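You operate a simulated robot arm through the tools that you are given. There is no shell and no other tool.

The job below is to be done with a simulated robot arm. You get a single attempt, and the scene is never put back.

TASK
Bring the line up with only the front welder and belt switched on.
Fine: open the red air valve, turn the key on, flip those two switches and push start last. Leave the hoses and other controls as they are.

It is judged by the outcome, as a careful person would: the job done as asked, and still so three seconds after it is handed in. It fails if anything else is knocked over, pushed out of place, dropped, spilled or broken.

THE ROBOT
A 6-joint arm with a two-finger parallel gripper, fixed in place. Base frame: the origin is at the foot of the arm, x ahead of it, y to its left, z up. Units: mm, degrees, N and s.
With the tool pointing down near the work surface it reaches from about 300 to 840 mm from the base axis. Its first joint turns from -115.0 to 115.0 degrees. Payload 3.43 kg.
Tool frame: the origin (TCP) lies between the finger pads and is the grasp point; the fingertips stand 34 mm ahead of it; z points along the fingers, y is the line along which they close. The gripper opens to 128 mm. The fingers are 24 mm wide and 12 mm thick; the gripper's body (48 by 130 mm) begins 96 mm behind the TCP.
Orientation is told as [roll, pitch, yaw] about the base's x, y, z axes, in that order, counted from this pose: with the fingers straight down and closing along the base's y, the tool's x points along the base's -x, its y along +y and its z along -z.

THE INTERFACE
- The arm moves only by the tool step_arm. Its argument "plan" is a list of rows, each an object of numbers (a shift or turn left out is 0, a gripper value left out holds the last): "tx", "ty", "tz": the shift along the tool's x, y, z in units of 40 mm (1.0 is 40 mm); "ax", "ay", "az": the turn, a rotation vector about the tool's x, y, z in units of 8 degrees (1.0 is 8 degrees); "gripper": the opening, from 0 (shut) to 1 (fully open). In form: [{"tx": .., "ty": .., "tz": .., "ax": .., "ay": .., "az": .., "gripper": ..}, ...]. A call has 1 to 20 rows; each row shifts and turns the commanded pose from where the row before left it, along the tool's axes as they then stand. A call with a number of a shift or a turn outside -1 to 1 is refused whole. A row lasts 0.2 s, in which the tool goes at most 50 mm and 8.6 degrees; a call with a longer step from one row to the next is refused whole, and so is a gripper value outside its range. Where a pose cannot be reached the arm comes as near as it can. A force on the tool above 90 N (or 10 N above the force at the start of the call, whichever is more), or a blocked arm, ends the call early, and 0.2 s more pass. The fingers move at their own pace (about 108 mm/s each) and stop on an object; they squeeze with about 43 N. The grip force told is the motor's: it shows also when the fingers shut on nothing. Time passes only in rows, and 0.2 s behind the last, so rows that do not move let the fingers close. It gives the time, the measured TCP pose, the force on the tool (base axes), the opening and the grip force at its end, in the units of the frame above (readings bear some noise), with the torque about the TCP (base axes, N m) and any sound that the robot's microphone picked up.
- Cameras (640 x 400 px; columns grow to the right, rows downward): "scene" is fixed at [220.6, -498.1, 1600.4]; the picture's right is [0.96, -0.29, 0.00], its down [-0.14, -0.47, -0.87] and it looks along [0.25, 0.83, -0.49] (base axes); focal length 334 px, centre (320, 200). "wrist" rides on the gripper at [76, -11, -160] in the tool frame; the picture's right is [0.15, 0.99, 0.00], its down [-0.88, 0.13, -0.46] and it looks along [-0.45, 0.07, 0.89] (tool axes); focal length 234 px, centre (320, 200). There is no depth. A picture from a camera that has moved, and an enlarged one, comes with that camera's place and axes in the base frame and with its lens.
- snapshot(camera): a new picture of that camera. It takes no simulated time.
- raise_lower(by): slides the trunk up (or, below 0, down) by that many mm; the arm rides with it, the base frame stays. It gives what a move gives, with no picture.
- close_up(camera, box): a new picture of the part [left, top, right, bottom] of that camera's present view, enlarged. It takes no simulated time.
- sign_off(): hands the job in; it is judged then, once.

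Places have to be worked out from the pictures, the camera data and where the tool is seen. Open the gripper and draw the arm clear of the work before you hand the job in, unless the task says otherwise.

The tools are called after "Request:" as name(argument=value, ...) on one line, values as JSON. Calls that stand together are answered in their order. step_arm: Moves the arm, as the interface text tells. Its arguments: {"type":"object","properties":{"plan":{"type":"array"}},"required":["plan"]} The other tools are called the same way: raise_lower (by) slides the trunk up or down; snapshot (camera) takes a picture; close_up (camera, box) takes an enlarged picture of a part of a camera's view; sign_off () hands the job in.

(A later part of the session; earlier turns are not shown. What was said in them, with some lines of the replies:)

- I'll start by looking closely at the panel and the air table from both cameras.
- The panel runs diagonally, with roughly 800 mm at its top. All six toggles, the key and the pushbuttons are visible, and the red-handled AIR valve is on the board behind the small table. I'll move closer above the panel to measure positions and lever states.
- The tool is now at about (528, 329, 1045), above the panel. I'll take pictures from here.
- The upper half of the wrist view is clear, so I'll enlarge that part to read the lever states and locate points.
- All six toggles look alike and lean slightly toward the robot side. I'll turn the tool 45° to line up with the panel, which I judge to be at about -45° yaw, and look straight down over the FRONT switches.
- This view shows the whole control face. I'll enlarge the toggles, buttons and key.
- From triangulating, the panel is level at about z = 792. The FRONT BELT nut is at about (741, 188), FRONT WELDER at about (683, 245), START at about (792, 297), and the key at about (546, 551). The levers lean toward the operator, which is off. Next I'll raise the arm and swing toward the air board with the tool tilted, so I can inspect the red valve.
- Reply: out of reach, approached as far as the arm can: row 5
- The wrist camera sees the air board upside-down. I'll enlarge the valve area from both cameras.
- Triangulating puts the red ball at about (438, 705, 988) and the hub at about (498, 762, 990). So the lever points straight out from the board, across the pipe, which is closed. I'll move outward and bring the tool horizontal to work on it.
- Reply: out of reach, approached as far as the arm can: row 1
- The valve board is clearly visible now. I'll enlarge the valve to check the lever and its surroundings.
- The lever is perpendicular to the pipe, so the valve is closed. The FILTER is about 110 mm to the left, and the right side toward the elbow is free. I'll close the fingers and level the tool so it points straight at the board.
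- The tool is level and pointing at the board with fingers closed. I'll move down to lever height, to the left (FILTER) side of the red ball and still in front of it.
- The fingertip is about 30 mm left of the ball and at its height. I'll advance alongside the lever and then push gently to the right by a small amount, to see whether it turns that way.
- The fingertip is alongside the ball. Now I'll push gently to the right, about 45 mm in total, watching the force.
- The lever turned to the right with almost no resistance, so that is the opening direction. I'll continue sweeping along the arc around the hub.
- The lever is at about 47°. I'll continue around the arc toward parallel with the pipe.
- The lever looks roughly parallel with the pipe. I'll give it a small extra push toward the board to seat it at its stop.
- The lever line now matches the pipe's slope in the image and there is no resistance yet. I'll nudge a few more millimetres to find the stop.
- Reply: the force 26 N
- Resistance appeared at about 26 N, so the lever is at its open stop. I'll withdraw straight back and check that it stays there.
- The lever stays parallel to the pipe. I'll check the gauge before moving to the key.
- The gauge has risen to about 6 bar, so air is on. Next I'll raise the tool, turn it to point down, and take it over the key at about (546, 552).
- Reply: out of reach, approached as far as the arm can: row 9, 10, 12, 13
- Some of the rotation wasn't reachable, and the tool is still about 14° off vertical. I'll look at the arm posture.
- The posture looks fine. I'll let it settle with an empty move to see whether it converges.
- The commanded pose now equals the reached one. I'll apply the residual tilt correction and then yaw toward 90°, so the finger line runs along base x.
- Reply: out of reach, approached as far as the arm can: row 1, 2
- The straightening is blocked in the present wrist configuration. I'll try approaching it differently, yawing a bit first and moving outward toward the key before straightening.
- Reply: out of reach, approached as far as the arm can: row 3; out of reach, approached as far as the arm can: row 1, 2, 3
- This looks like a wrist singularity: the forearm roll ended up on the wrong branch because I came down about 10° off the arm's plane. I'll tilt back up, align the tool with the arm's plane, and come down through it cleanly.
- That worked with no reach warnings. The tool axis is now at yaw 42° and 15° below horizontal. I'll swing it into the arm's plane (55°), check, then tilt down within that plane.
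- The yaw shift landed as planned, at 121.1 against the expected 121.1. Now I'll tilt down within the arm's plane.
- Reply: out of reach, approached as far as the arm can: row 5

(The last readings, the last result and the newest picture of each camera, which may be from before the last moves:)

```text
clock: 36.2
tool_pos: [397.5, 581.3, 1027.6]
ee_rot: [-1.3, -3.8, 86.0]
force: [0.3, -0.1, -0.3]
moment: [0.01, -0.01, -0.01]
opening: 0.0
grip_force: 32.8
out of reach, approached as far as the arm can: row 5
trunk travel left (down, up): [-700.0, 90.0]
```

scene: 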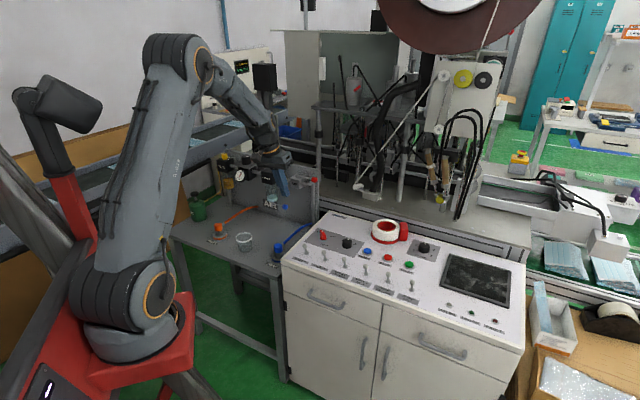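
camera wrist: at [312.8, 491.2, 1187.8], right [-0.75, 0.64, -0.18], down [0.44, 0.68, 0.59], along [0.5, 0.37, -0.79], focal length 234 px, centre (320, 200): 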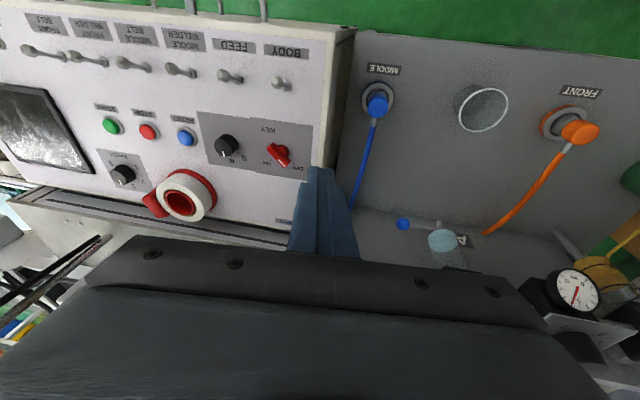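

The wrist is back on the good branch and nearly vertical. I'll trim the remaining tilt and yaw, then go above the key with the gripper half open.

Request:
step_arm(plan=[{"ax": -0.162, "ay": 0.474, "gripper": 0.5}, {"az": -0.5}, {"tx": 0.13, "ty": -0.928, "tz": 0.42}, {"tx": 0.13, "ty": -0.928, "tz": 0.42}, {"tx": 0.13, "ty": -0.928, "tz": 0.42}, {"tx": 0.13, "ty": -0.928, "tz": 0.42}, {}])

Request:
snapshot(camera="wrist")

Request:
snapshot(camera="scene")

```text
clock: 37.8
tool_pos: [546.9, 561.3, 958.4]
ee_rot: [0.0, -0.1, 90.0]
force: [-0.4, 0.6, -0.3]
moment: [0.02, -0.03, 0.04]
opening: 64.2
grip_force: 0.1
trunk travel left (down, up): [-700.0, 90.0]
```

```text
taken
camera wrist: at [557.6, 485.1, 1117.9], right [-0.99, -0.15, 0.0], down [-0.13, 0.88, 0.46], along [-0.07, 0.45, -0.89], focal length 234 px, centre (320, 200)
```

wrist: 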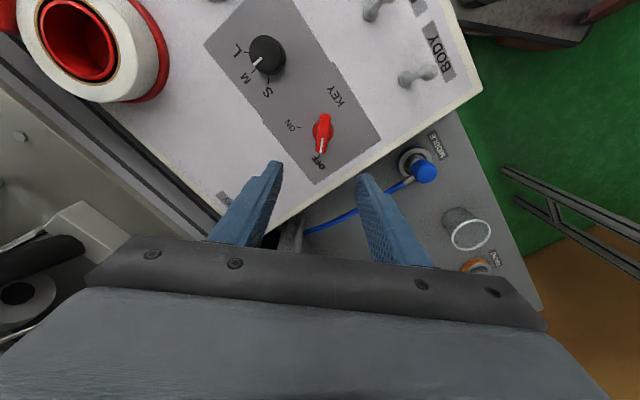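

```text
taken
```

scene: 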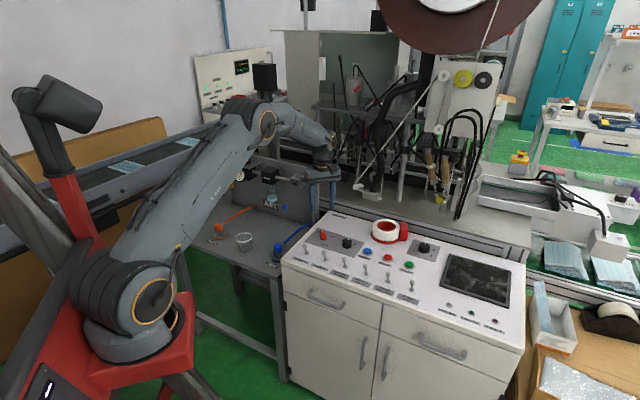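

Now directly above the key. I'll enlarge it to get its centre, orientation and height.

Request:
close_up(camera="wrist", box=[240, 80, 400, 180])

Request:
close_up(camera="scene", box=[290, 215, 354, 255])

```text
4.00 times, centred on (320, 130) of wrist
camera zoom: at [557.6, 485.1, 1117.9], right [-0.99, -0.15, 0.0], down [-0.13, 0.88, 0.46], along [-0.07, 0.45, -0.89], focal length 937 px, centre (320, 480)
```

zoom: 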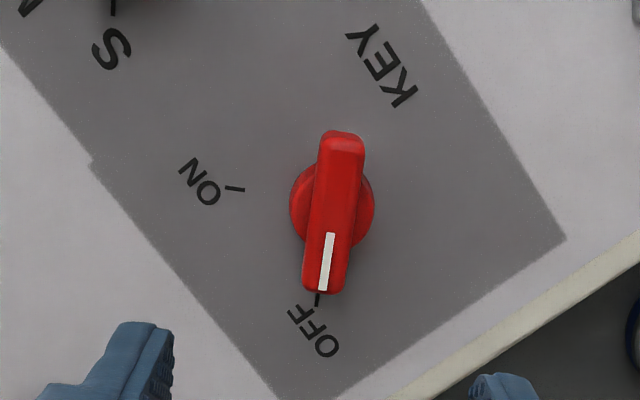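

```text
10.00 times, centred on (322, 235) of scene
camera zoom: at [220.6, -498.1, 1600.4], right [0.96, -0.29, 0.0], down [-0.14, -0.47, -0.87], along [0.25, 0.83, -0.49], focal length 3336 px, centre (300, -150)
```

zoom: 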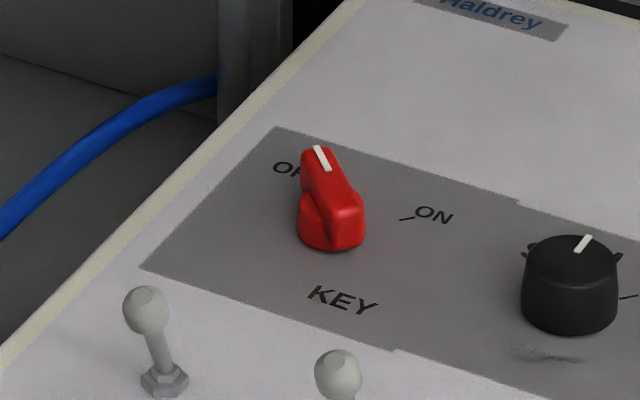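

The key bar runs along base y, centred at about (545, 544). OFF is toward +y and ON toward +x, so it needs a 90° clockwise turn. I'll centre over it and lower to just above gripping height.

Request:
step_arm(plan=[{"tx": 0.43, "ty": 0.05, "tz": 0.4}, {"tz": 0.8}, {"tz": 0.8}, {"tz": 0.5}, {}])

Request:
close_up(camera="wrist", box=[200, 60, 440, 210])

Request:
close_up(camera="scene", box=[290, 205, 370, 255])

```text
clock: 39.0
tool_pos: [543.4, 543.8, 860.4]
ee_rot: [0.0, -0.1, 90.1]
force: [0.0, 0.3, -0.4]
moment: [-0.01, 0.0, 0.0]
opening: 64.1
grip_force: 0.0
trunk travel left (down, up): [-700.0, 90.0]
```

```text
2.67 times, centred on (320, 135) of wrist
camera zoom: at [555.3, 467.0, 1018.1], right [-0.99, -0.15, 0.0], down [-0.13, 0.88, 0.46], along [-0.07, 0.45, -0.89], focal length 624 px, centre (320, 373)
```

zoom: 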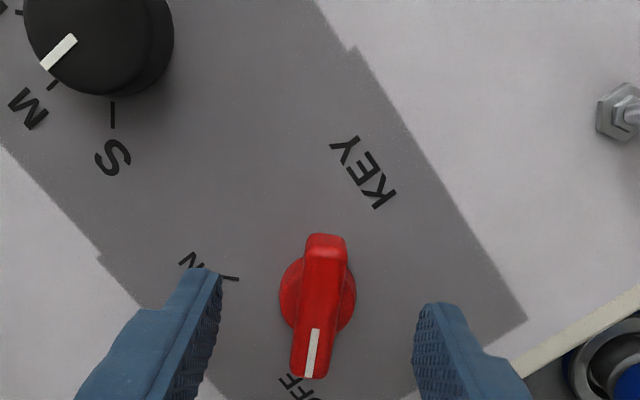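

```text
8.00 times, centred on (330, 230) of scene
camera zoom: at [220.6, -498.1, 1600.4], right [0.96, -0.29, 0.0], down [-0.14, -0.47, -0.87], along [0.25, 0.83, -0.49], focal length 2669 px, centre (240, -40)
```

zoom: 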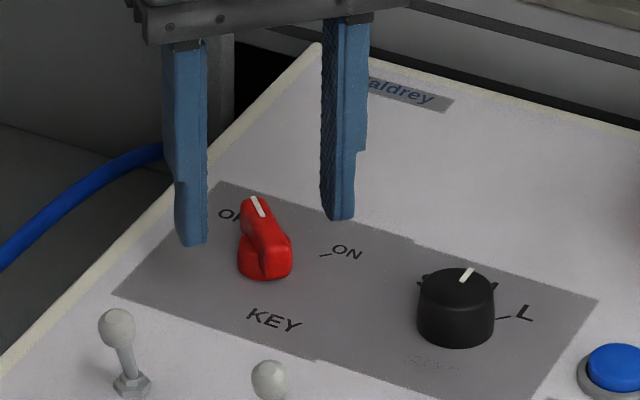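

Two wrist views give the key bar's top at about z = 827 and its underside at about 812, and the fingers straddle it. I'll lower 12 mm and close on the bar.

Request:
step_arm(plan=[{"tz": 0.15}, {"tz": 0.15}, {}])

Request:
step_arm(plan=[{"gripper": 0.25}, {"gripper": 0.12}, {"gripper": 0.0}, {}, {}])

Request:
close_up(camera="wrist", box=[200, 60, 440, 210])

Request:
close_up(camera="scene", box=[290, 205, 370, 255])

```text
clock: 39.8
tool_pos: [545.5, 542.8, 848.3]
ee_rot: [0.1, -0.2, 90.0]
force: [-0.8, 0.8, -0.3]
moment: [-0.03, 0.0, -0.01]
opening: 64.1
grip_force: 0.0
trunk travel left (down, up): [-700.0, 90.0]
```

```text
clock: 41.0
tool_pos: [546.6, 542.4, 847.9]
ee_rot: [0.0, -0.2, 90.0]
force: [7.6, 1.1, -0.7]
moment: [0.19, -0.29, -0.02]
opening: 25.6
grip_force: 45.0
trunk travel left (down, up): [-700.0, 90.0]
```

```text
2.67 times, centred on (320, 135) of wrist
camera zoom: at [556.0, 466.9, 1006.3], right [-0.99, -0.15, 0.0], down [-0.13, 0.88, 0.46], along [-0.07, 0.45, -0.89], focal length 624 px, centre (320, 373)
```

zoom: 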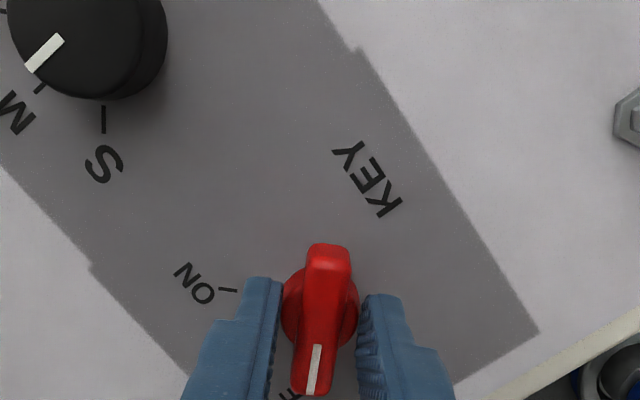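

```text
8.00 times, centred on (330, 230) of scene
camera zoom: at [220.6, -498.1, 1600.4], right [0.96, -0.29, 0.0], down [-0.14, -0.47, -0.87], along [0.25, 0.83, -0.49], focal length 2669 px, centre (240, -40)
```

zoom: 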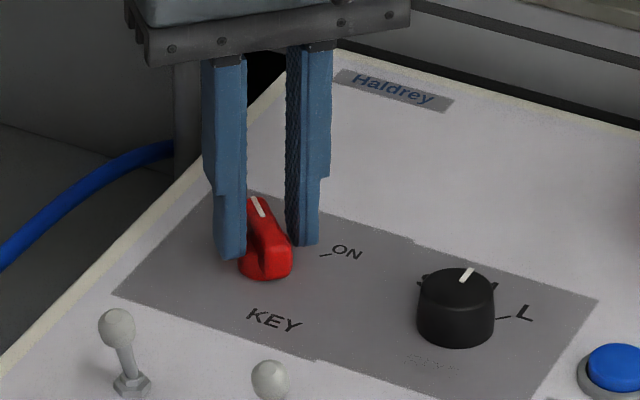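

The opening stopped at 25.6 mm, so I have the round base disc and not the bar. I'll open slightly, raise about 7 mm and close again on the bar itself.

Request:
step_arm(plan=[{"gripper": 0.3}, {"gripper": 0.3}, {"tz": -0.17}, {"gripper": 0.12}, {"gripper": 0.0}, {}, {}])

Request:
close_up(camera="wrist", box=[200, 60, 440, 210])

```text
clock: 42.6
tool_pos: [544.2, 542.8, 855.0]
ee_rot: [0.0, 0.0, 90.0]
force: [7.0, 2.1, 0.7]
moment: [0.5, -0.22, -0.01]
opening: 13.9
grip_force: 45.5
trunk travel left (down, up): [-700.0, 90.0]
```

```text
2.67 times, centred on (320, 135) of wrist
camera zoom: at [555.9, 466.8, 1013.6], right [-0.99, -0.15, 0.0], down [-0.13, 0.88, 0.46], along [-0.07, 0.45, -0.89], focal length 624 px, centre (320, 373)
```

zoom: 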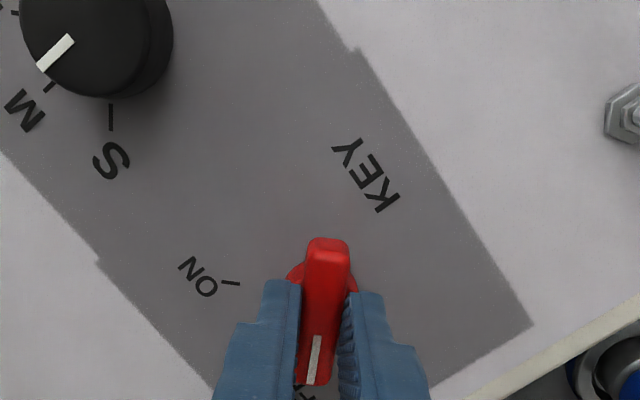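

The opening is now 13.9 mm, so the fingers hold the key bar itself. I'll turn it clockwise about the vertical, halfway first.

Request:
step_arm(plan=[{"az": 0.7}, {"az": 0.7}, {"az": 0.7}, {"az": 0.7}, {"az": 0.7}, {"az": 0.7}, {}])

Request:
close_up(camera="wrist", box=[200, 60, 440, 210])

```text
clock: 44.2
tool_pos: [545.3, 544.3, 854.6]
ee_rot: [0.1, 0.0, 56.3]
force: [4.5, 5.2, 1.9]
moment: [1.24, -0.9, -0.02]
opening: 13.7
grip_force: 44.8
trunk travel left (down, up): [-700.0, 90.0]
```

```text
2.67 times, centred on (320, 135) of wrist
camera zoom: at [511.5, 473.5, 1013.6], right [-0.9, 0.43, 0.0], down [0.38, 0.8, 0.46], along [0.19, 0.41, -0.89], focal length 624 px, centre (320, 373)
```

zoom: 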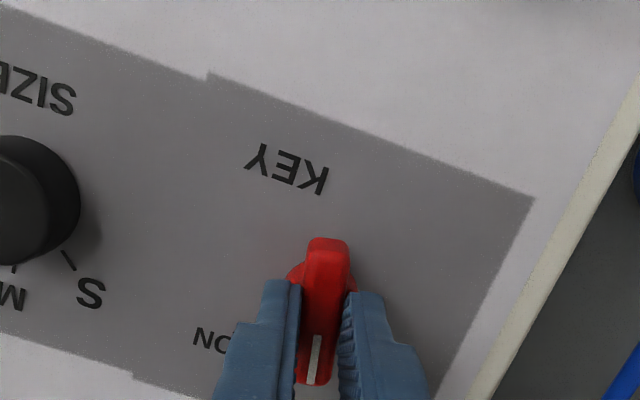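

The key is turning with the fingers with little torque. I'll continue toward ON.

Request:
step_arm(plan=[{"az": 0.7}, {"az": 0.7}, {"az": 0.7}, {"az": 0.7}, {"az": 0.7}, {"az": 0.7}, {"az": 0.7}, {"az": 0.7}, {"az": 0.7}, {}])

Request:
snapshot(camera="wrist")

Request:
close_up(camera="scene", box=[400, 255, 528, 335])

```text
clock: 46.4
tool_pos: [543.6, 544.2, 854.3]
ee_rot: [0.2, -0.1, 6.0]
force: [3.6, 16.8, 1.6]
moment: [0.58, -1.38, -0.02]
opening: 13.9
grip_force: 44.8
trunk travel left (down, up): [-700.0, 90.0]
```

```text
taken
camera wrist: at [469.4, 524.6, 1013.6], right [-0.25, 0.97, 0.0], down [0.86, 0.22, 0.46], along [0.44, 0.12, -0.89], focal length 234 px, centre (320, 200)
```

wrist: 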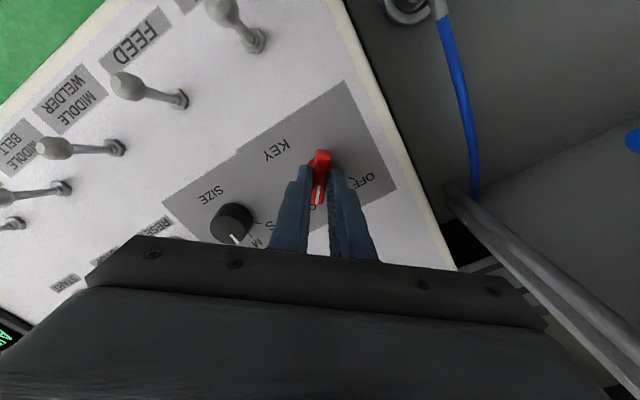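

```text
5.00 times, centred on (464, 295) of scene
camera zoom: at [220.6, -498.1, 1600.4], right [0.96, -0.29, 0.0], down [-0.14, -0.47, -0.87], along [0.25, 0.83, -0.49], focal length 1668 px, centre (-400, -275)
```

zoom: 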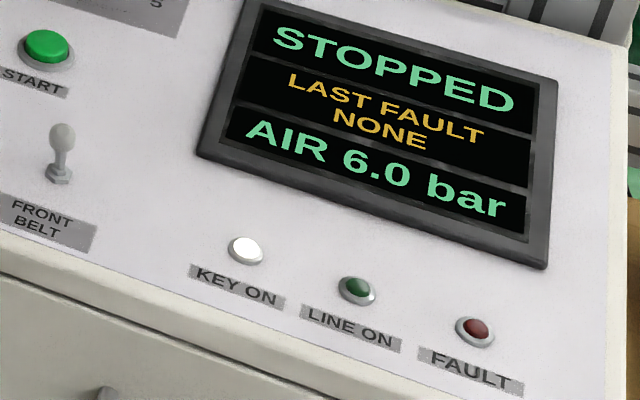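

The key is on: the panel lit up, showing "STOPPED / LAST FAULT NONE / AIR 6.0 bar", and KEY ON is lit. I'll turn the last few degrees to seat it at ON, then release and lift off.

Request:
step_arm(plan=[{"az": 0.4}, {"az": 0.35}, {}])

```text
clock: 47.2
tool_pos: [543.3, 543.3, 855.0]
ee_rot: [0.1, -0.1, 0.0]
force: [2.3, 19.8, 2.9]
moment: [0.57, -1.28, 0.0]
opening: 13.8
grip_force: 44.9
trunk travel left (down, up): [-700.0, 90.0]
```

The key has turned exactly 90°. Now I'll open and lift straight up.

Request:
step_arm(plan=[{"gripper": 0.15}, {"gripper": 0.35}, {"gripper": 0.35}, {"tz": -0.5}, {"tz": -1}, {"tz": -1}, {}])

Request:
snapshot(camera="wrist")

Request:
close_up(camera="scene", box=[290, 205, 450, 305])

```text
clock: 48.8
tool_pos: [543.4, 544.0, 955.6]
ee_rot: [0.0, 0.0, 0.0]
force: [0.4, -1.3, -0.3]
moment: [0.01, -0.03, 0.02]
opening: 44.7
grip_force: 0.0
trunk travel left (down, up): [-700.0, 90.0]
```

```text
taken
camera wrist: at [468.5, 532.0, 1114.4], right [-0.15, 0.99, 0.0], down [0.88, 0.13, 0.46], along [0.45, 0.07, -0.89], focal length 234 px, centre (320, 200)
```

wrist: 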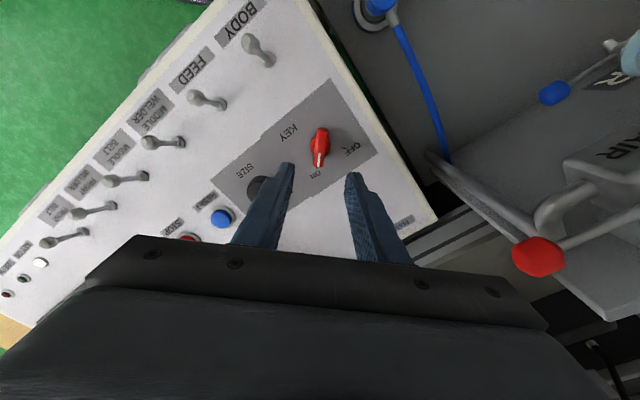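

```text
4.00 times, centred on (370, 255) of scene
camera zoom: at [220.6, -498.1, 1600.4], right [0.96, -0.29, 0.0], down [-0.14, -0.47, -0.87], along [0.25, 0.83, -0.49], focal length 1335 px, centre (120, -20)
```

zoom: 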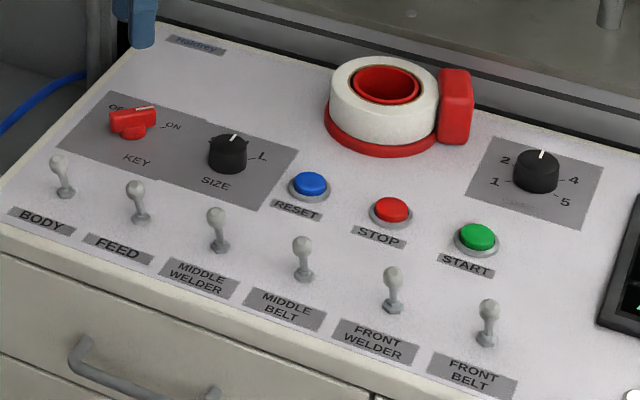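

The key sits at ON and nothing else moved. Next I'll move to the operator side of the FRONT WELDER toggle at safe height, with fingers closed and the tool aligned to the panel.

Request:
step_arm(plan=[{"tx": -0.281, "ty": -0.938, "gripper": 0}, {"tx": -0.281, "ty": -0.938}, {"tx": -0.281, "ty": -0.938}, {"tx": -0.281, "ty": -0.938}, {"tx": -0.281, "ty": -0.938}, {"tx": -0.281, "ty": -0.938}, {"tx": -0.281, "ty": -0.938}, {"tx": -0.281, "ty": -0.938}, {"tx": -0.281, "ty": -0.938}, {"az": -0.94}, {"az": -0.94}, {"az": -0.94}, {"az": -0.94}, {"az": -0.94}, {"az": -0.94}, {}])

Request:
snapshot(camera="wrist")

Request:
close_up(camera="scene", box=[300, 215, 460, 315])

```text
clock: 52.2
tool_pos: [645.5, 205.3, 955.5]
ee_rot: [0.1, -0.1, 45.2]
force: [-0.5, -0.4, 0.2]
moment: [0.0, 0.01, -0.04]
opening: 0.0
grip_force: 32.8
trunk travel left (down, up): [-700.0, 90.0]
```

```text
taken
camera wrist: at [599.6, 143.3, 1113.3], right [-0.81, 0.59, 0.0], down [0.53, 0.72, 0.46], along [0.27, 0.37, -0.89], focal length 234 px, centre (320, 200)
```

wrist: 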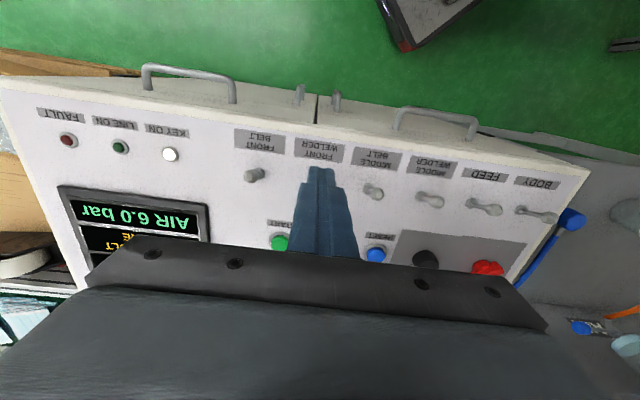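

```text
4.00 times, centred on (380, 265) of scene
camera zoom: at [220.6, -498.1, 1600.4], right [0.96, -0.29, 0.0], down [-0.14, -0.47, -0.87], along [0.25, 0.83, -0.49], focal length 1335 px, centre (80, -60)
```

zoom: 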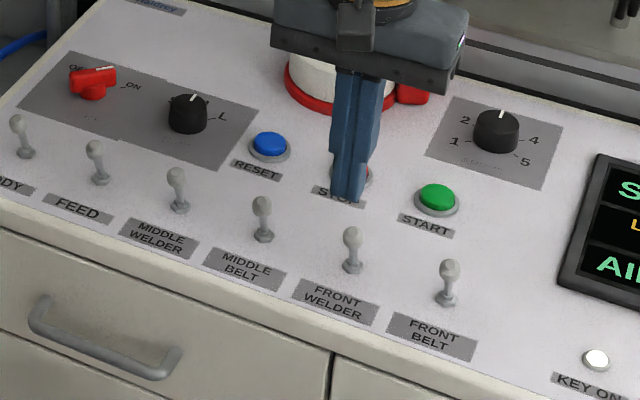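

The fingertips are lined up with the FRONT WELDER column on the operator side. I'll lower to lever height and check alignment before pushing.

Request:
step_arm(plan=[{"tz": 0.9}, {"tz": 0.9}, {"tz": 0.6}, {}])

Request:
close_up(camera="scene", box=[340, 245, 420, 295])

Request:
snapshot(camera="wrist")

```text
clock: 53.2
tool_pos: [644.4, 204.2, 858.8]
ee_rot: [0.1, -0.2, 45.1]
force: [0.4, -0.1, 0.2]
moment: [0.02, -0.02, -0.05]
opening: 0.0
grip_force: 32.8
trunk travel left (down, up): [-700.0, 90.0]
```

```text
8.00 times, centred on (380, 270) of scene
camera zoom: at [220.6, -498.1, 1600.4], right [0.96, -0.29, 0.0], down [-0.14, -0.47, -0.87], along [0.25, 0.83, -0.49], focal length 2669 px, centre (-160, -360)
```

zoom: 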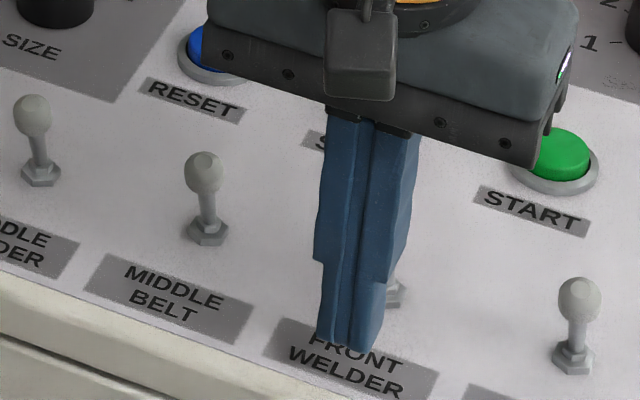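

```text
taken
camera wrist: at [598.6, 142.6, 1016.7], right [-0.8, 0.59, 0.0], down [0.53, 0.72, 0.46], along [0.27, 0.37, -0.89], focal length 234 px, centre (320, 200)
```

wrist: 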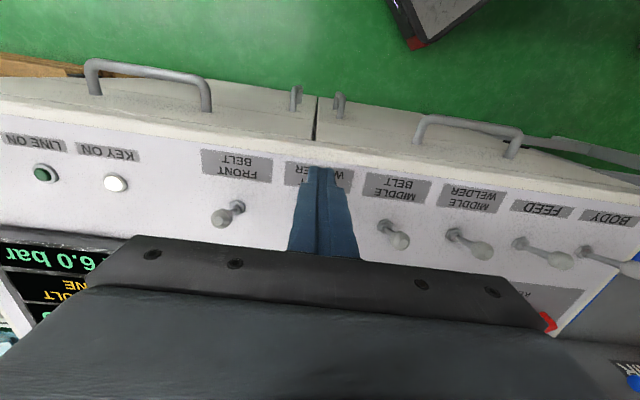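

The finger is lined up behind FRONT WELDER, and the knob is about 24 mm ahead. I'll lower a few millimetres more and push it away from the operator in small steps.

Request:
step_arm(plan=[{"tz": 0.22}, {"tx": -0.3}, {"tx": -0.3}, {"tx": -0.15}, {"tx": -0.15}, {"tx": -0.15}, {}])

Request:
close_up(camera="scene", box=[340, 245, 420, 295])

```text
clock: 54.8
tool_pos: [673.5, 235.0, 847.8]
ee_rot: [0.1, 0.0, 45.2]
force: [-7.3, -6.9, 1.5]
moment: [-0.2, 0.25, 0.04]
opening: 0.1
grip_force: 33.1
trunk travel left (down, up): [-700.0, 90.0]
```

```text
8.00 times, centred on (380, 270) of scene
camera zoom: at [220.6, -498.1, 1600.4], right [0.96, -0.29, 0.0], down [-0.14, -0.47, -0.87], along [0.25, 0.83, -0.49], focal length 2669 px, centre (-160, -360)
```

zoom: 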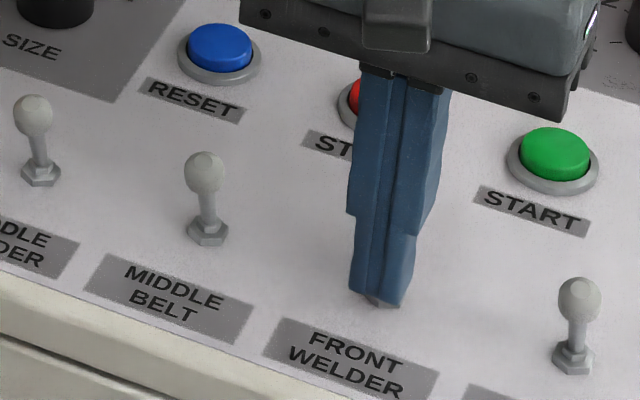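

About 10 N of resistance as the lever comes upright. I'll continue a few more millimetres to carry it over.

Request:
step_arm(plan=[{"tx": -0.12}, {"tx": -0.12}, {}])

Request:
close_up(camera="scene", box=[340, 245, 420, 295])

```text
clock: 55.6
tool_pos: [673.8, 235.4, 849.8]
ee_rot: [0.4, 0.9, 45.2]
force: [-46.7, -65.2, 17.1]
moment: [-2.4, 0.98, -0.08]
opening: 0.0
grip_force: 32.7
trunk travel left (down, up): [-700.0, 90.0]
```

```text
8.00 times, centred on (380, 270) of scene
camera zoom: at [220.6, -498.1, 1600.4], right [0.96, -0.29, 0.0], down [-0.14, -0.47, -0.87], along [0.25, 0.83, -0.49], focal length 2669 px, centre (-160, -360)
```

zoom: 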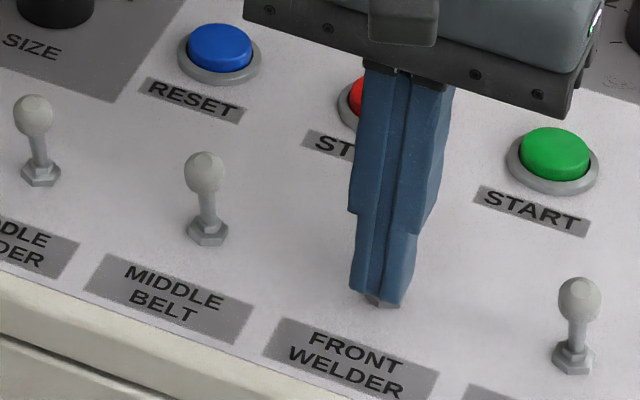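

Force jumped to 80 N with no movement, so something solid is touching. I'll back off right away and check the lever's state.

Request:
step_arm(plan=[{"tx": 0.3}, {"tx": 0.5}, {"tx": 0.5}, {}])

Request:
close_up(camera="scene", box=[340, 245, 420, 295])

Request:
snapshot(camera="wrist")

```text
clock: 56.6
tool_pos: [644.3, 203.7, 850.1]
ee_rot: [0.1, -0.2, 45.2]
force: [0.4, 0.0, 0.9]
moment: [0.05, 0.0, -0.05]
opening: 0.0
grip_force: 33.2
trunk travel left (down, up): [-700.0, 90.0]
```

```text
8.00 times, centred on (380, 270) of scene
camera zoom: at [220.6, -498.1, 1600.4], right [0.96, -0.29, 0.0], down [-0.14, -0.47, -0.87], along [0.25, 0.83, -0.49], focal length 2669 px, centre (-160, -360)
```

zoom: 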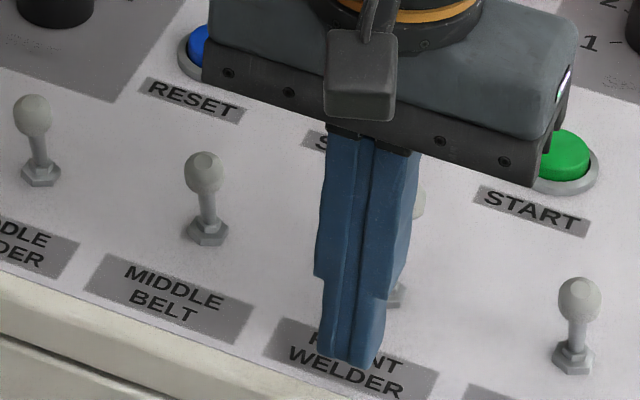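

```text
taken
camera wrist: at [599.2, 142.1, 1008.3], right [-0.8, 0.59, 0.0], down [0.53, 0.71, 0.46], along [0.27, 0.37, -0.89], focal length 234 px, centre (320, 200)
```

wrist: 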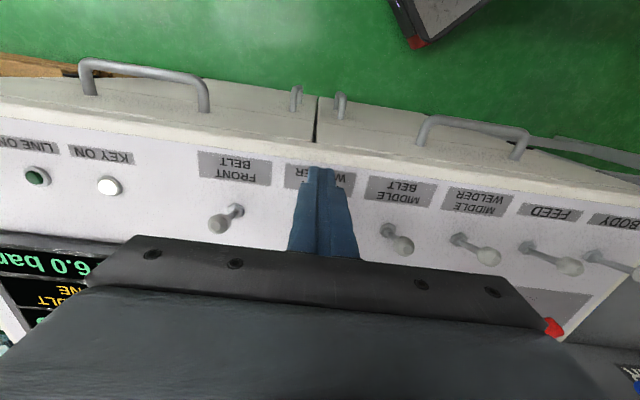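

The FRONT WELDER knob is now visible up and to the right of the finger, so it appears to have flipped. I'll raise to confirm.

Request:
step_arm(plan=[{"tz": -0.5}, {"tz": -1}, {"tz": -1}, {"ty": -0.5}, {"ty": -0.5}, {"ty": -0.5}, {"ty": -0.5}, {}])

Request:
close_up(camera="scene", box=[300, 215, 460, 315])

Request:
close_up(camera="wrist", box=[240, 100, 480, 250])

```text
clock: 58.4
tool_pos: [701.8, 148.1, 948.9]
ee_rot: [0.0, 0.1, 45.1]
force: [0.0, 0.1, 0.1]
moment: [0.01, -0.01, 0.0]
opening: 0.0
grip_force: 33.1
trunk travel left (down, up): [-700.0, 90.0]
```

```text
4.00 times, centred on (380, 265) of scene
camera zoom: at [220.6, -498.1, 1600.4], right [0.96, -0.29, 0.0], down [-0.14, -0.47, -0.87], along [0.25, 0.83, -0.49], focal length 1335 px, centre (80, -60)
```

zoom: 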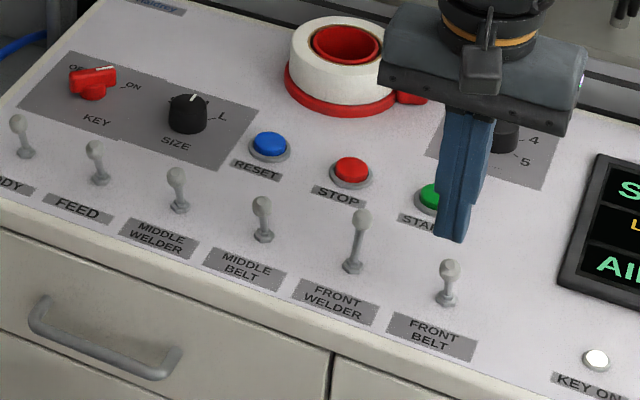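

```text
2.67 times, centred on (360, 175) of wrist
camera zoom: at [656.5, 85.7, 1107.6], right [-0.8, 0.59, 0.0], down [0.53, 0.72, 0.46], along [0.27, 0.37, -0.89], focal length 624 px, centre (213, 267)
```

zoom: 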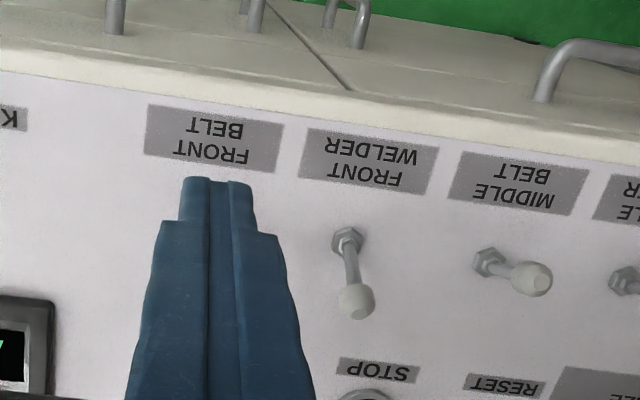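

FRONT WELDER is clearly flipped, and the others are unchanged. The finger is now lined up behind FRONT BELT, so I'll lower and push it the same way with slightly less travel.

Request:
step_arm(plan=[{"tz": 0.9}, {"tz": 0.9}, {"tz": 0.67}, {"tx": -0.3}, {"tx": -0.3}, {"tx": -0.15}, {"tx": -0.15}, {"tx": -0.12}, {}])

Request:
close_up(camera="scene", box=[340, 235, 436, 295])

```text
clock: 60.4
tool_pos: [728.7, 177.4, 850.7]
ee_rot: [0.0, -0.1, 45.1]
force: [0.5, -1.2, -0.6]
moment: [0.01, 0.02, 0.0]
opening: 0.2
grip_force: 32.7
trunk travel left (down, up): [-700.0, 90.0]
```

```text
6.67 times, centred on (388, 265) of scene
camera zoom: at [220.6, -498.1, 1600.4], right [0.96, -0.29, 0.0], down [-0.14, -0.47, -0.87], along [0.25, 0.83, -0.49], focal length 2224 px, centre (-133, -233)
```

zoom: 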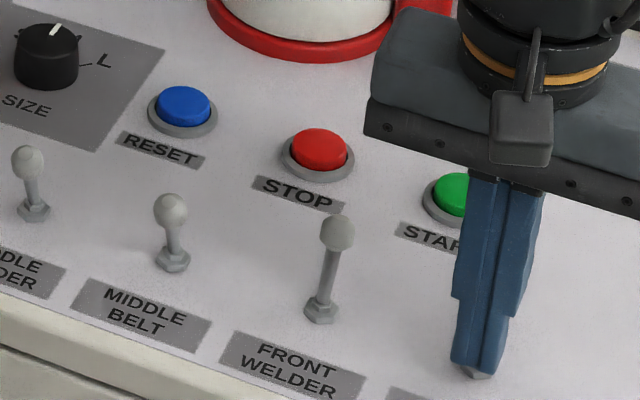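

Force dropped to near zero, so it has probably snapped over. I'll back off and raise to confirm.

Request:
step_arm(plan=[{"tx": 0.5}, {"tx": 0.5}, {"tz": -0.5}, {"tz": -1}, {"tz": -1}, {}])

Request:
close_up(camera="scene", box=[300, 215, 460, 315])

Request:
snapshot(camera="wrist")

```text
clock: 61.8
tool_pos: [701.3, 148.8, 950.3]
ee_rot: [0.1, 0.0, 45.0]
force: [-0.5, 0.8, 0.0]
moment: [0.03, 0.0, 0.02]
opening: 0.0
grip_force: 32.7
trunk travel left (down, up): [-700.0, 90.0]
```

```text
4.00 times, centred on (380, 265) of scene
camera zoom: at [220.6, -498.1, 1600.4], right [0.96, -0.29, 0.0], down [-0.14, -0.47, -0.87], along [0.25, 0.83, -0.49], focal length 1335 px, centre (80, -60)
```

zoom: 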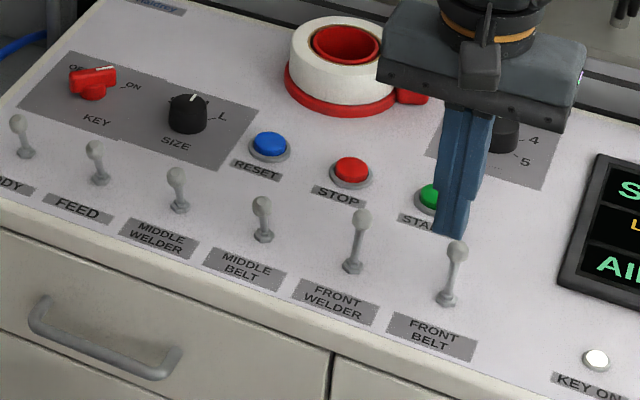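

```text
taken
camera wrist: at [656.1, 87.1, 1109.5], right [-0.8, 0.59, 0.0], down [0.53, 0.72, 0.46], along [0.27, 0.37, -0.89], focal length 234 px, centre (320, 200)
```

wrist: 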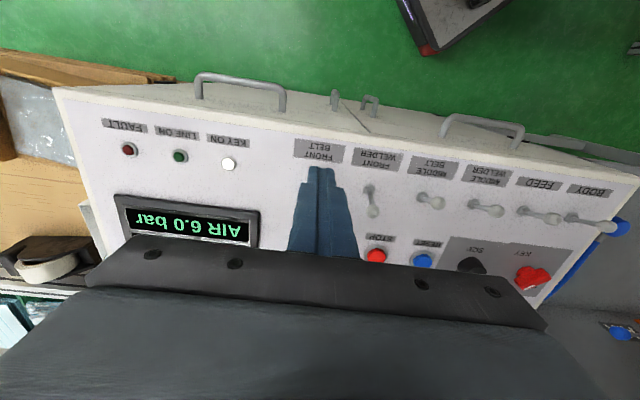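

Both FRONT switches are flipped, and the middle ones, FEED and BODY are unchanged. Now I'll move over START at about (792, 297), staying high.

Request:
step_arm(plan=[{"tx": -0.845, "ty": 0.2}, {"tx": -0.845, "ty": 0.2}, {"tx": -0.845, "ty": 0.2}, {"tx": -0.845, "ty": 0.2}, {"tx": -0.845, "ty": 0.2}, {}])

Request:
snapshot(camera="wrist")

Request:
close_up(camera="scene", box=[360, 225, 456, 285])

```text
clock: 63.2
tool_pos: [792.6, 296.9, 951.1]
ee_rot: [0.2, -0.1, 45.1]
force: [-0.1, 0.0, -0.3]
moment: [0.02, 0.02, -0.01]
opening: 0.2
grip_force: 33.3
trunk travel left (down, up): [-700.0, 90.0]
```

```text
taken
camera wrist: at [747.9, 234.6, 1109.6], right [-0.8, 0.59, 0.0], down [0.53, 0.72, 0.46], along [0.27, 0.37, -0.89], focal length 234 px, centre (320, 200)
```

wrist: 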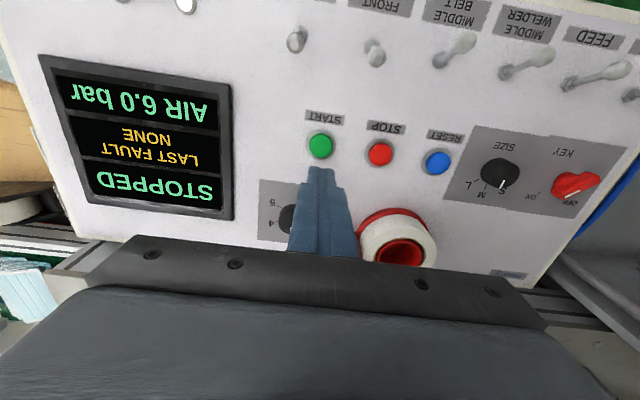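

```text
6.67 times, centred on (408, 255) of scene
camera zoom: at [220.6, -498.1, 1600.4], right [0.96, -0.29, 0.0], down [-0.14, -0.47, -0.87], along [0.25, 0.83, -0.49], focal length 2224 px, centre (-267, -167)
```

zoom: 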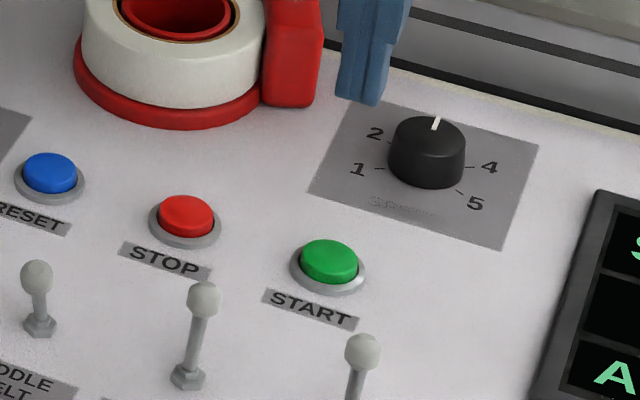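

The tool is directly above START, with the button seen at (794, 297). I'll lower to just above it and check.

Request:
step_arm(plan=[{"tz": 0.9}, {"tz": 0.9}, {"tz": 0.85}, {}])

Request:
close_up(camera="scene", box=[360, 225, 456, 285])

Request:
snapshot(camera="wrist")

```text
clock: 64.2
tool_pos: [792.2, 297.1, 845.6]
ee_rot: [0.1, -0.1, 45.2]
force: [-0.2, 0.6, -0.1]
moment: [0.0, 0.0, 0.0]
opening: 0.1
grip_force: 33.1
trunk travel left (down, up): [-700.0, 90.0]
```

```text
6.67 times, centred on (408, 255) of scene
camera zoom: at [220.6, -498.1, 1600.4], right [0.96, -0.29, 0.0], down [-0.14, -0.47, -0.87], along [0.25, 0.83, -0.49], focal length 2224 px, centre (-267, -167)
```

zoom: 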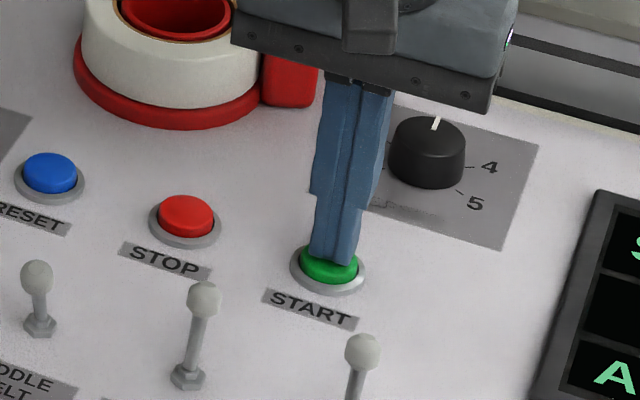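

```text
taken
camera wrist: at [748.1, 235.1, 1004.6], right [-0.8, 0.59, 0.0], down [0.53, 0.71, 0.46], along [0.27, 0.37, -0.89], focal length 234 px, centre (320, 200)
```

wrist: 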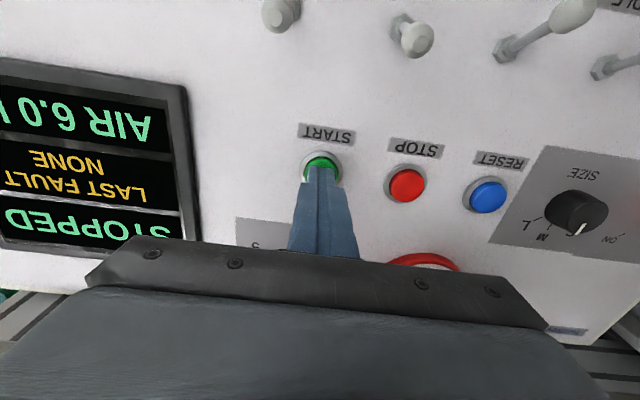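

The closed fingertips are centred about 12 mm above START. I'll press down in small steps.

Request:
step_arm(plan=[{"tz": 0.2}, {"tz": 0.08}, {"tz": 0.08}, {}])

Request:
close_up(camera="scene", box=[390, 245, 550, 345])

```text
clock: 65.2
tool_pos: [793.9, 297.9, 835.3]
ee_rot: [-0.1, -0.4, 45.1]
force: [-5.7, -2.7, 45.3]
moment: [-0.2, 0.34, -0.05]
opening: 0.0
grip_force: 33.0
trunk travel left (down, up): [-700.0, 90.0]
heard: click
```

```text
4.00 times, centred on (470, 295) of scene
camera zoom: at [220.6, -498.1, 1600.4], right [0.96, -0.29, 0.0], down [-0.14, -0.47, -0.87], along [0.25, 0.83, -0.49], focal length 1335 px, centre (-280, -180)
```

zoom: 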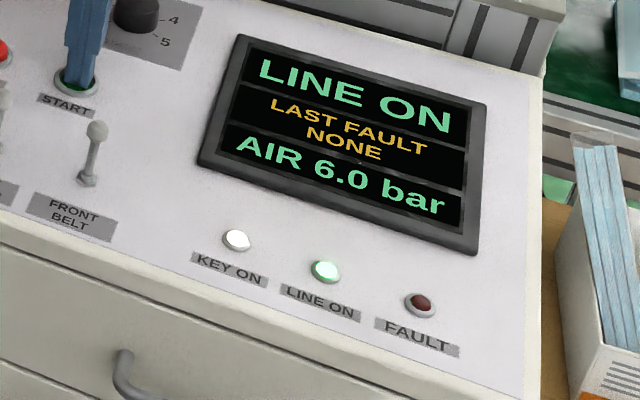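

A click was heard and the screen reads "LINE ON" with the LINE ON lamp lit and no fault. I'll lift off and draw clear, opening the gripper once I'm well above the panel.

Request:
step_arm(plan=[{"tz": -0.3}, {"tz": -0.9}, {"tz": -1}, {"tz": -1}, {"tz": -1}, {"tz": -1}, {"tx": 1}, {"tx": 1}, {"tx": 1}, {"tx": 1}, {"tx": 1}, {"gripper": 0.5}, {"gripper": 1.0}, {}, {}])

Request:
snapshot(camera="scene")

Request:
snapshot(camera="wrist")

Request:
close_up(camera="scene", box=[290, 205, 450, 305])

Request:
close_up(camera="scene", box=[390, 245, 550, 345])

Request:
close_up(camera="scene", box=[170, 145, 330, 245])

```text
clock: 68.4
tool_pos: [650.8, 154.7, 1037.8]
ee_rot: [0.2, -0.1, 45.1]
force: [-0.1, 0.0, -0.7]
moment: [0.01, 0.0, -0.04]
opening: 128.1
grip_force: 0.0
trunk travel left (down, up): [-700.0, 90.0]
```

```text
taken
```

scene: 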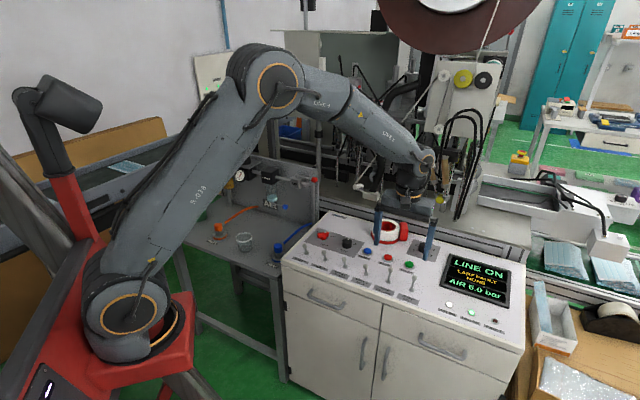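

```text
taken
camera wrist: at [606.7, 92.6, 1196.7], right [-0.8, 0.59, 0.0], down [0.53, 0.72, 0.46], along [0.27, 0.37, -0.89], focal length 234 px, centre (320, 200)
```

wrist: 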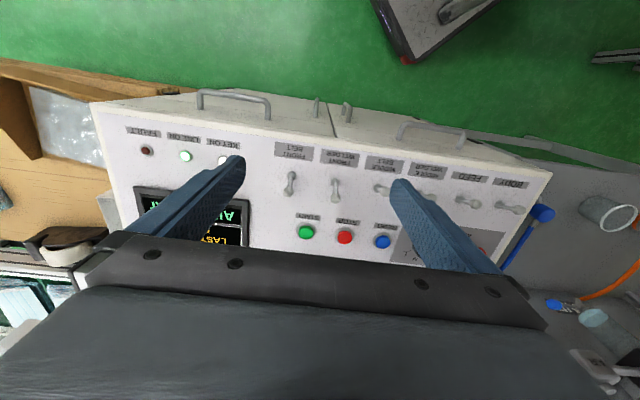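

```text
4.00 times, centred on (370, 255) of scene
camera zoom: at [220.6, -498.1, 1600.4], right [0.96, -0.29, 0.0], down [-0.14, -0.47, -0.87], along [0.25, 0.83, -0.49], focal length 1335 px, centre (120, -20)
```

zoom: 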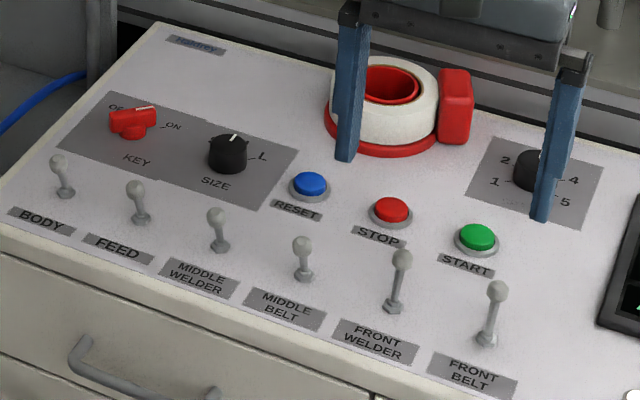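

```text
4.00 times, centred on (470, 295) of scene
camera zoom: at [220.6, -498.1, 1600.4], right [0.96, -0.29, 0.0], down [-0.14, -0.47, -0.87], along [0.25, 0.83, -0.49], focal length 1335 px, centre (-280, -180)
```

zoom: 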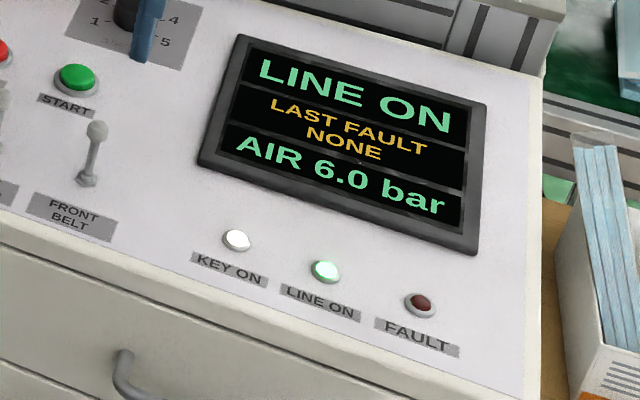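

```text
4.00 times, centred on (250, 195) of scene
camera zoom: at [220.6, -498.1, 1600.4], right [0.96, -0.29, 0.0], down [-0.14, -0.47, -0.87], along [0.25, 0.83, -0.49], focal length 1335 px, centre (600, 220)
```

zoom: 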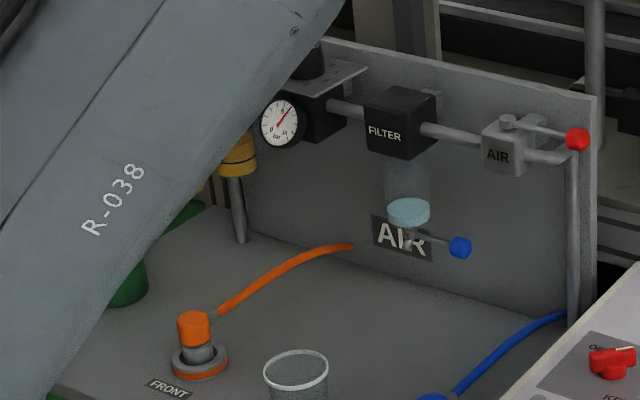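

Everything is as wanted: the line is on, only the two FRONT switches are flipped, and the valve and key are in position. I'll draw the arm further up, wait a few seconds, and check that it stays running without a fault.

Request:
step_arm(plan=[{"tz": -0.9}, {"tz": -0.9}, {"tx": 0.9}, {"tx": 0.9}, {}, {}, {}, {}, {}, {}, {}, {}, {}, {}, {}, {}, {}, {}, {}, {}])

Request:
snapshot(camera="scene")

Request:
close_up(camera="scene", box=[390, 245, 550, 345])

```text
clock: 72.6
tool_pos: [600.3, 103.6, 1110.3]
ee_rot: [0.1, -0.1, 45.1]
force: [-0.2, -0.1, 0.0]
moment: [0.02, 0.03, 0.0]
opening: 128.0
grip_force: 0.0
trunk travel left (down, up): [-700.0, 90.0]
```

```text
taken
```

scene: 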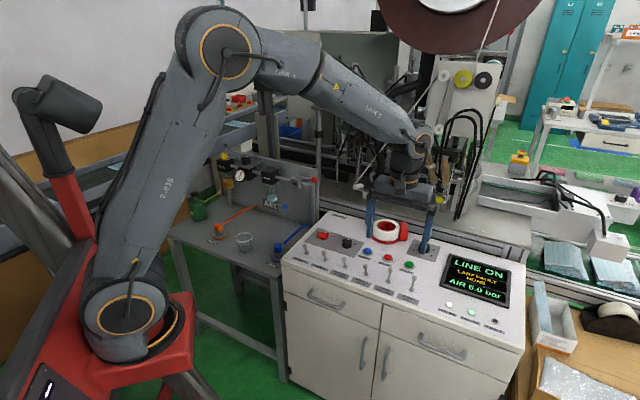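

```text
4.00 times, centred on (470, 295) of scene
camera zoom: at [220.6, -498.1, 1600.4], right [0.96, -0.29, 0.0], down [-0.14, -0.47, -0.87], along [0.25, 0.83, -0.49], focal length 1335 px, centre (-280, -180)
```

zoom: 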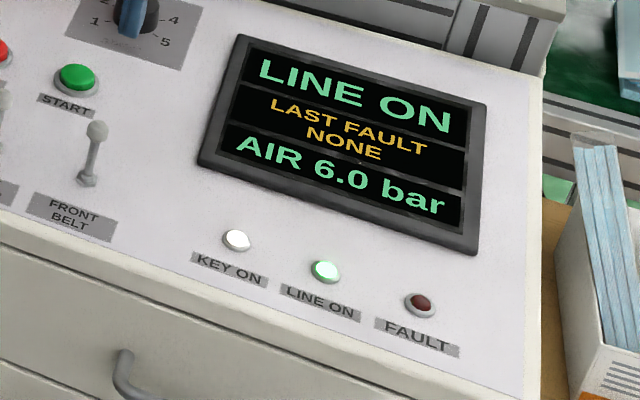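

Several seconds later the screen still shows LINE ON, no fault and 6.0 bar. The gripper is open and the arm is clear of everything, so I'm handing the job in.

Request:
sign_off()

```text
The job is handed in.
```

The line is running with only the front welder and front belt switched on. About seven seconds after I pressed start, the screen still read LINE ON, last fault NONE, and air at 6.0 bar.

- **Air:** the red valve is open, with its lever turned to the stop, in line with the pipe.
- **Key:** it is turned to ON and the KEY ON lamp is lit.
- **Switches:** FRONT WELDER and FRONT BELT are flipped. BODY, FEED, MIDDLE WELDER and MIDDLE BELT are as they were.
- **Start:** I pressed it last; it clicked and the LINE ON lamp came on.

While I was flipping FRONT WELDER, the finger pressed on the lever after it had reached its stop, with about 80 N for a moment. I backed off at once; the switch stayed flipped and no fault showed.

In the last pictures, the hoses and the other controls were unchanged and nothing had been knocked over or moved. I left the gripper open and the arm clear of the panel.
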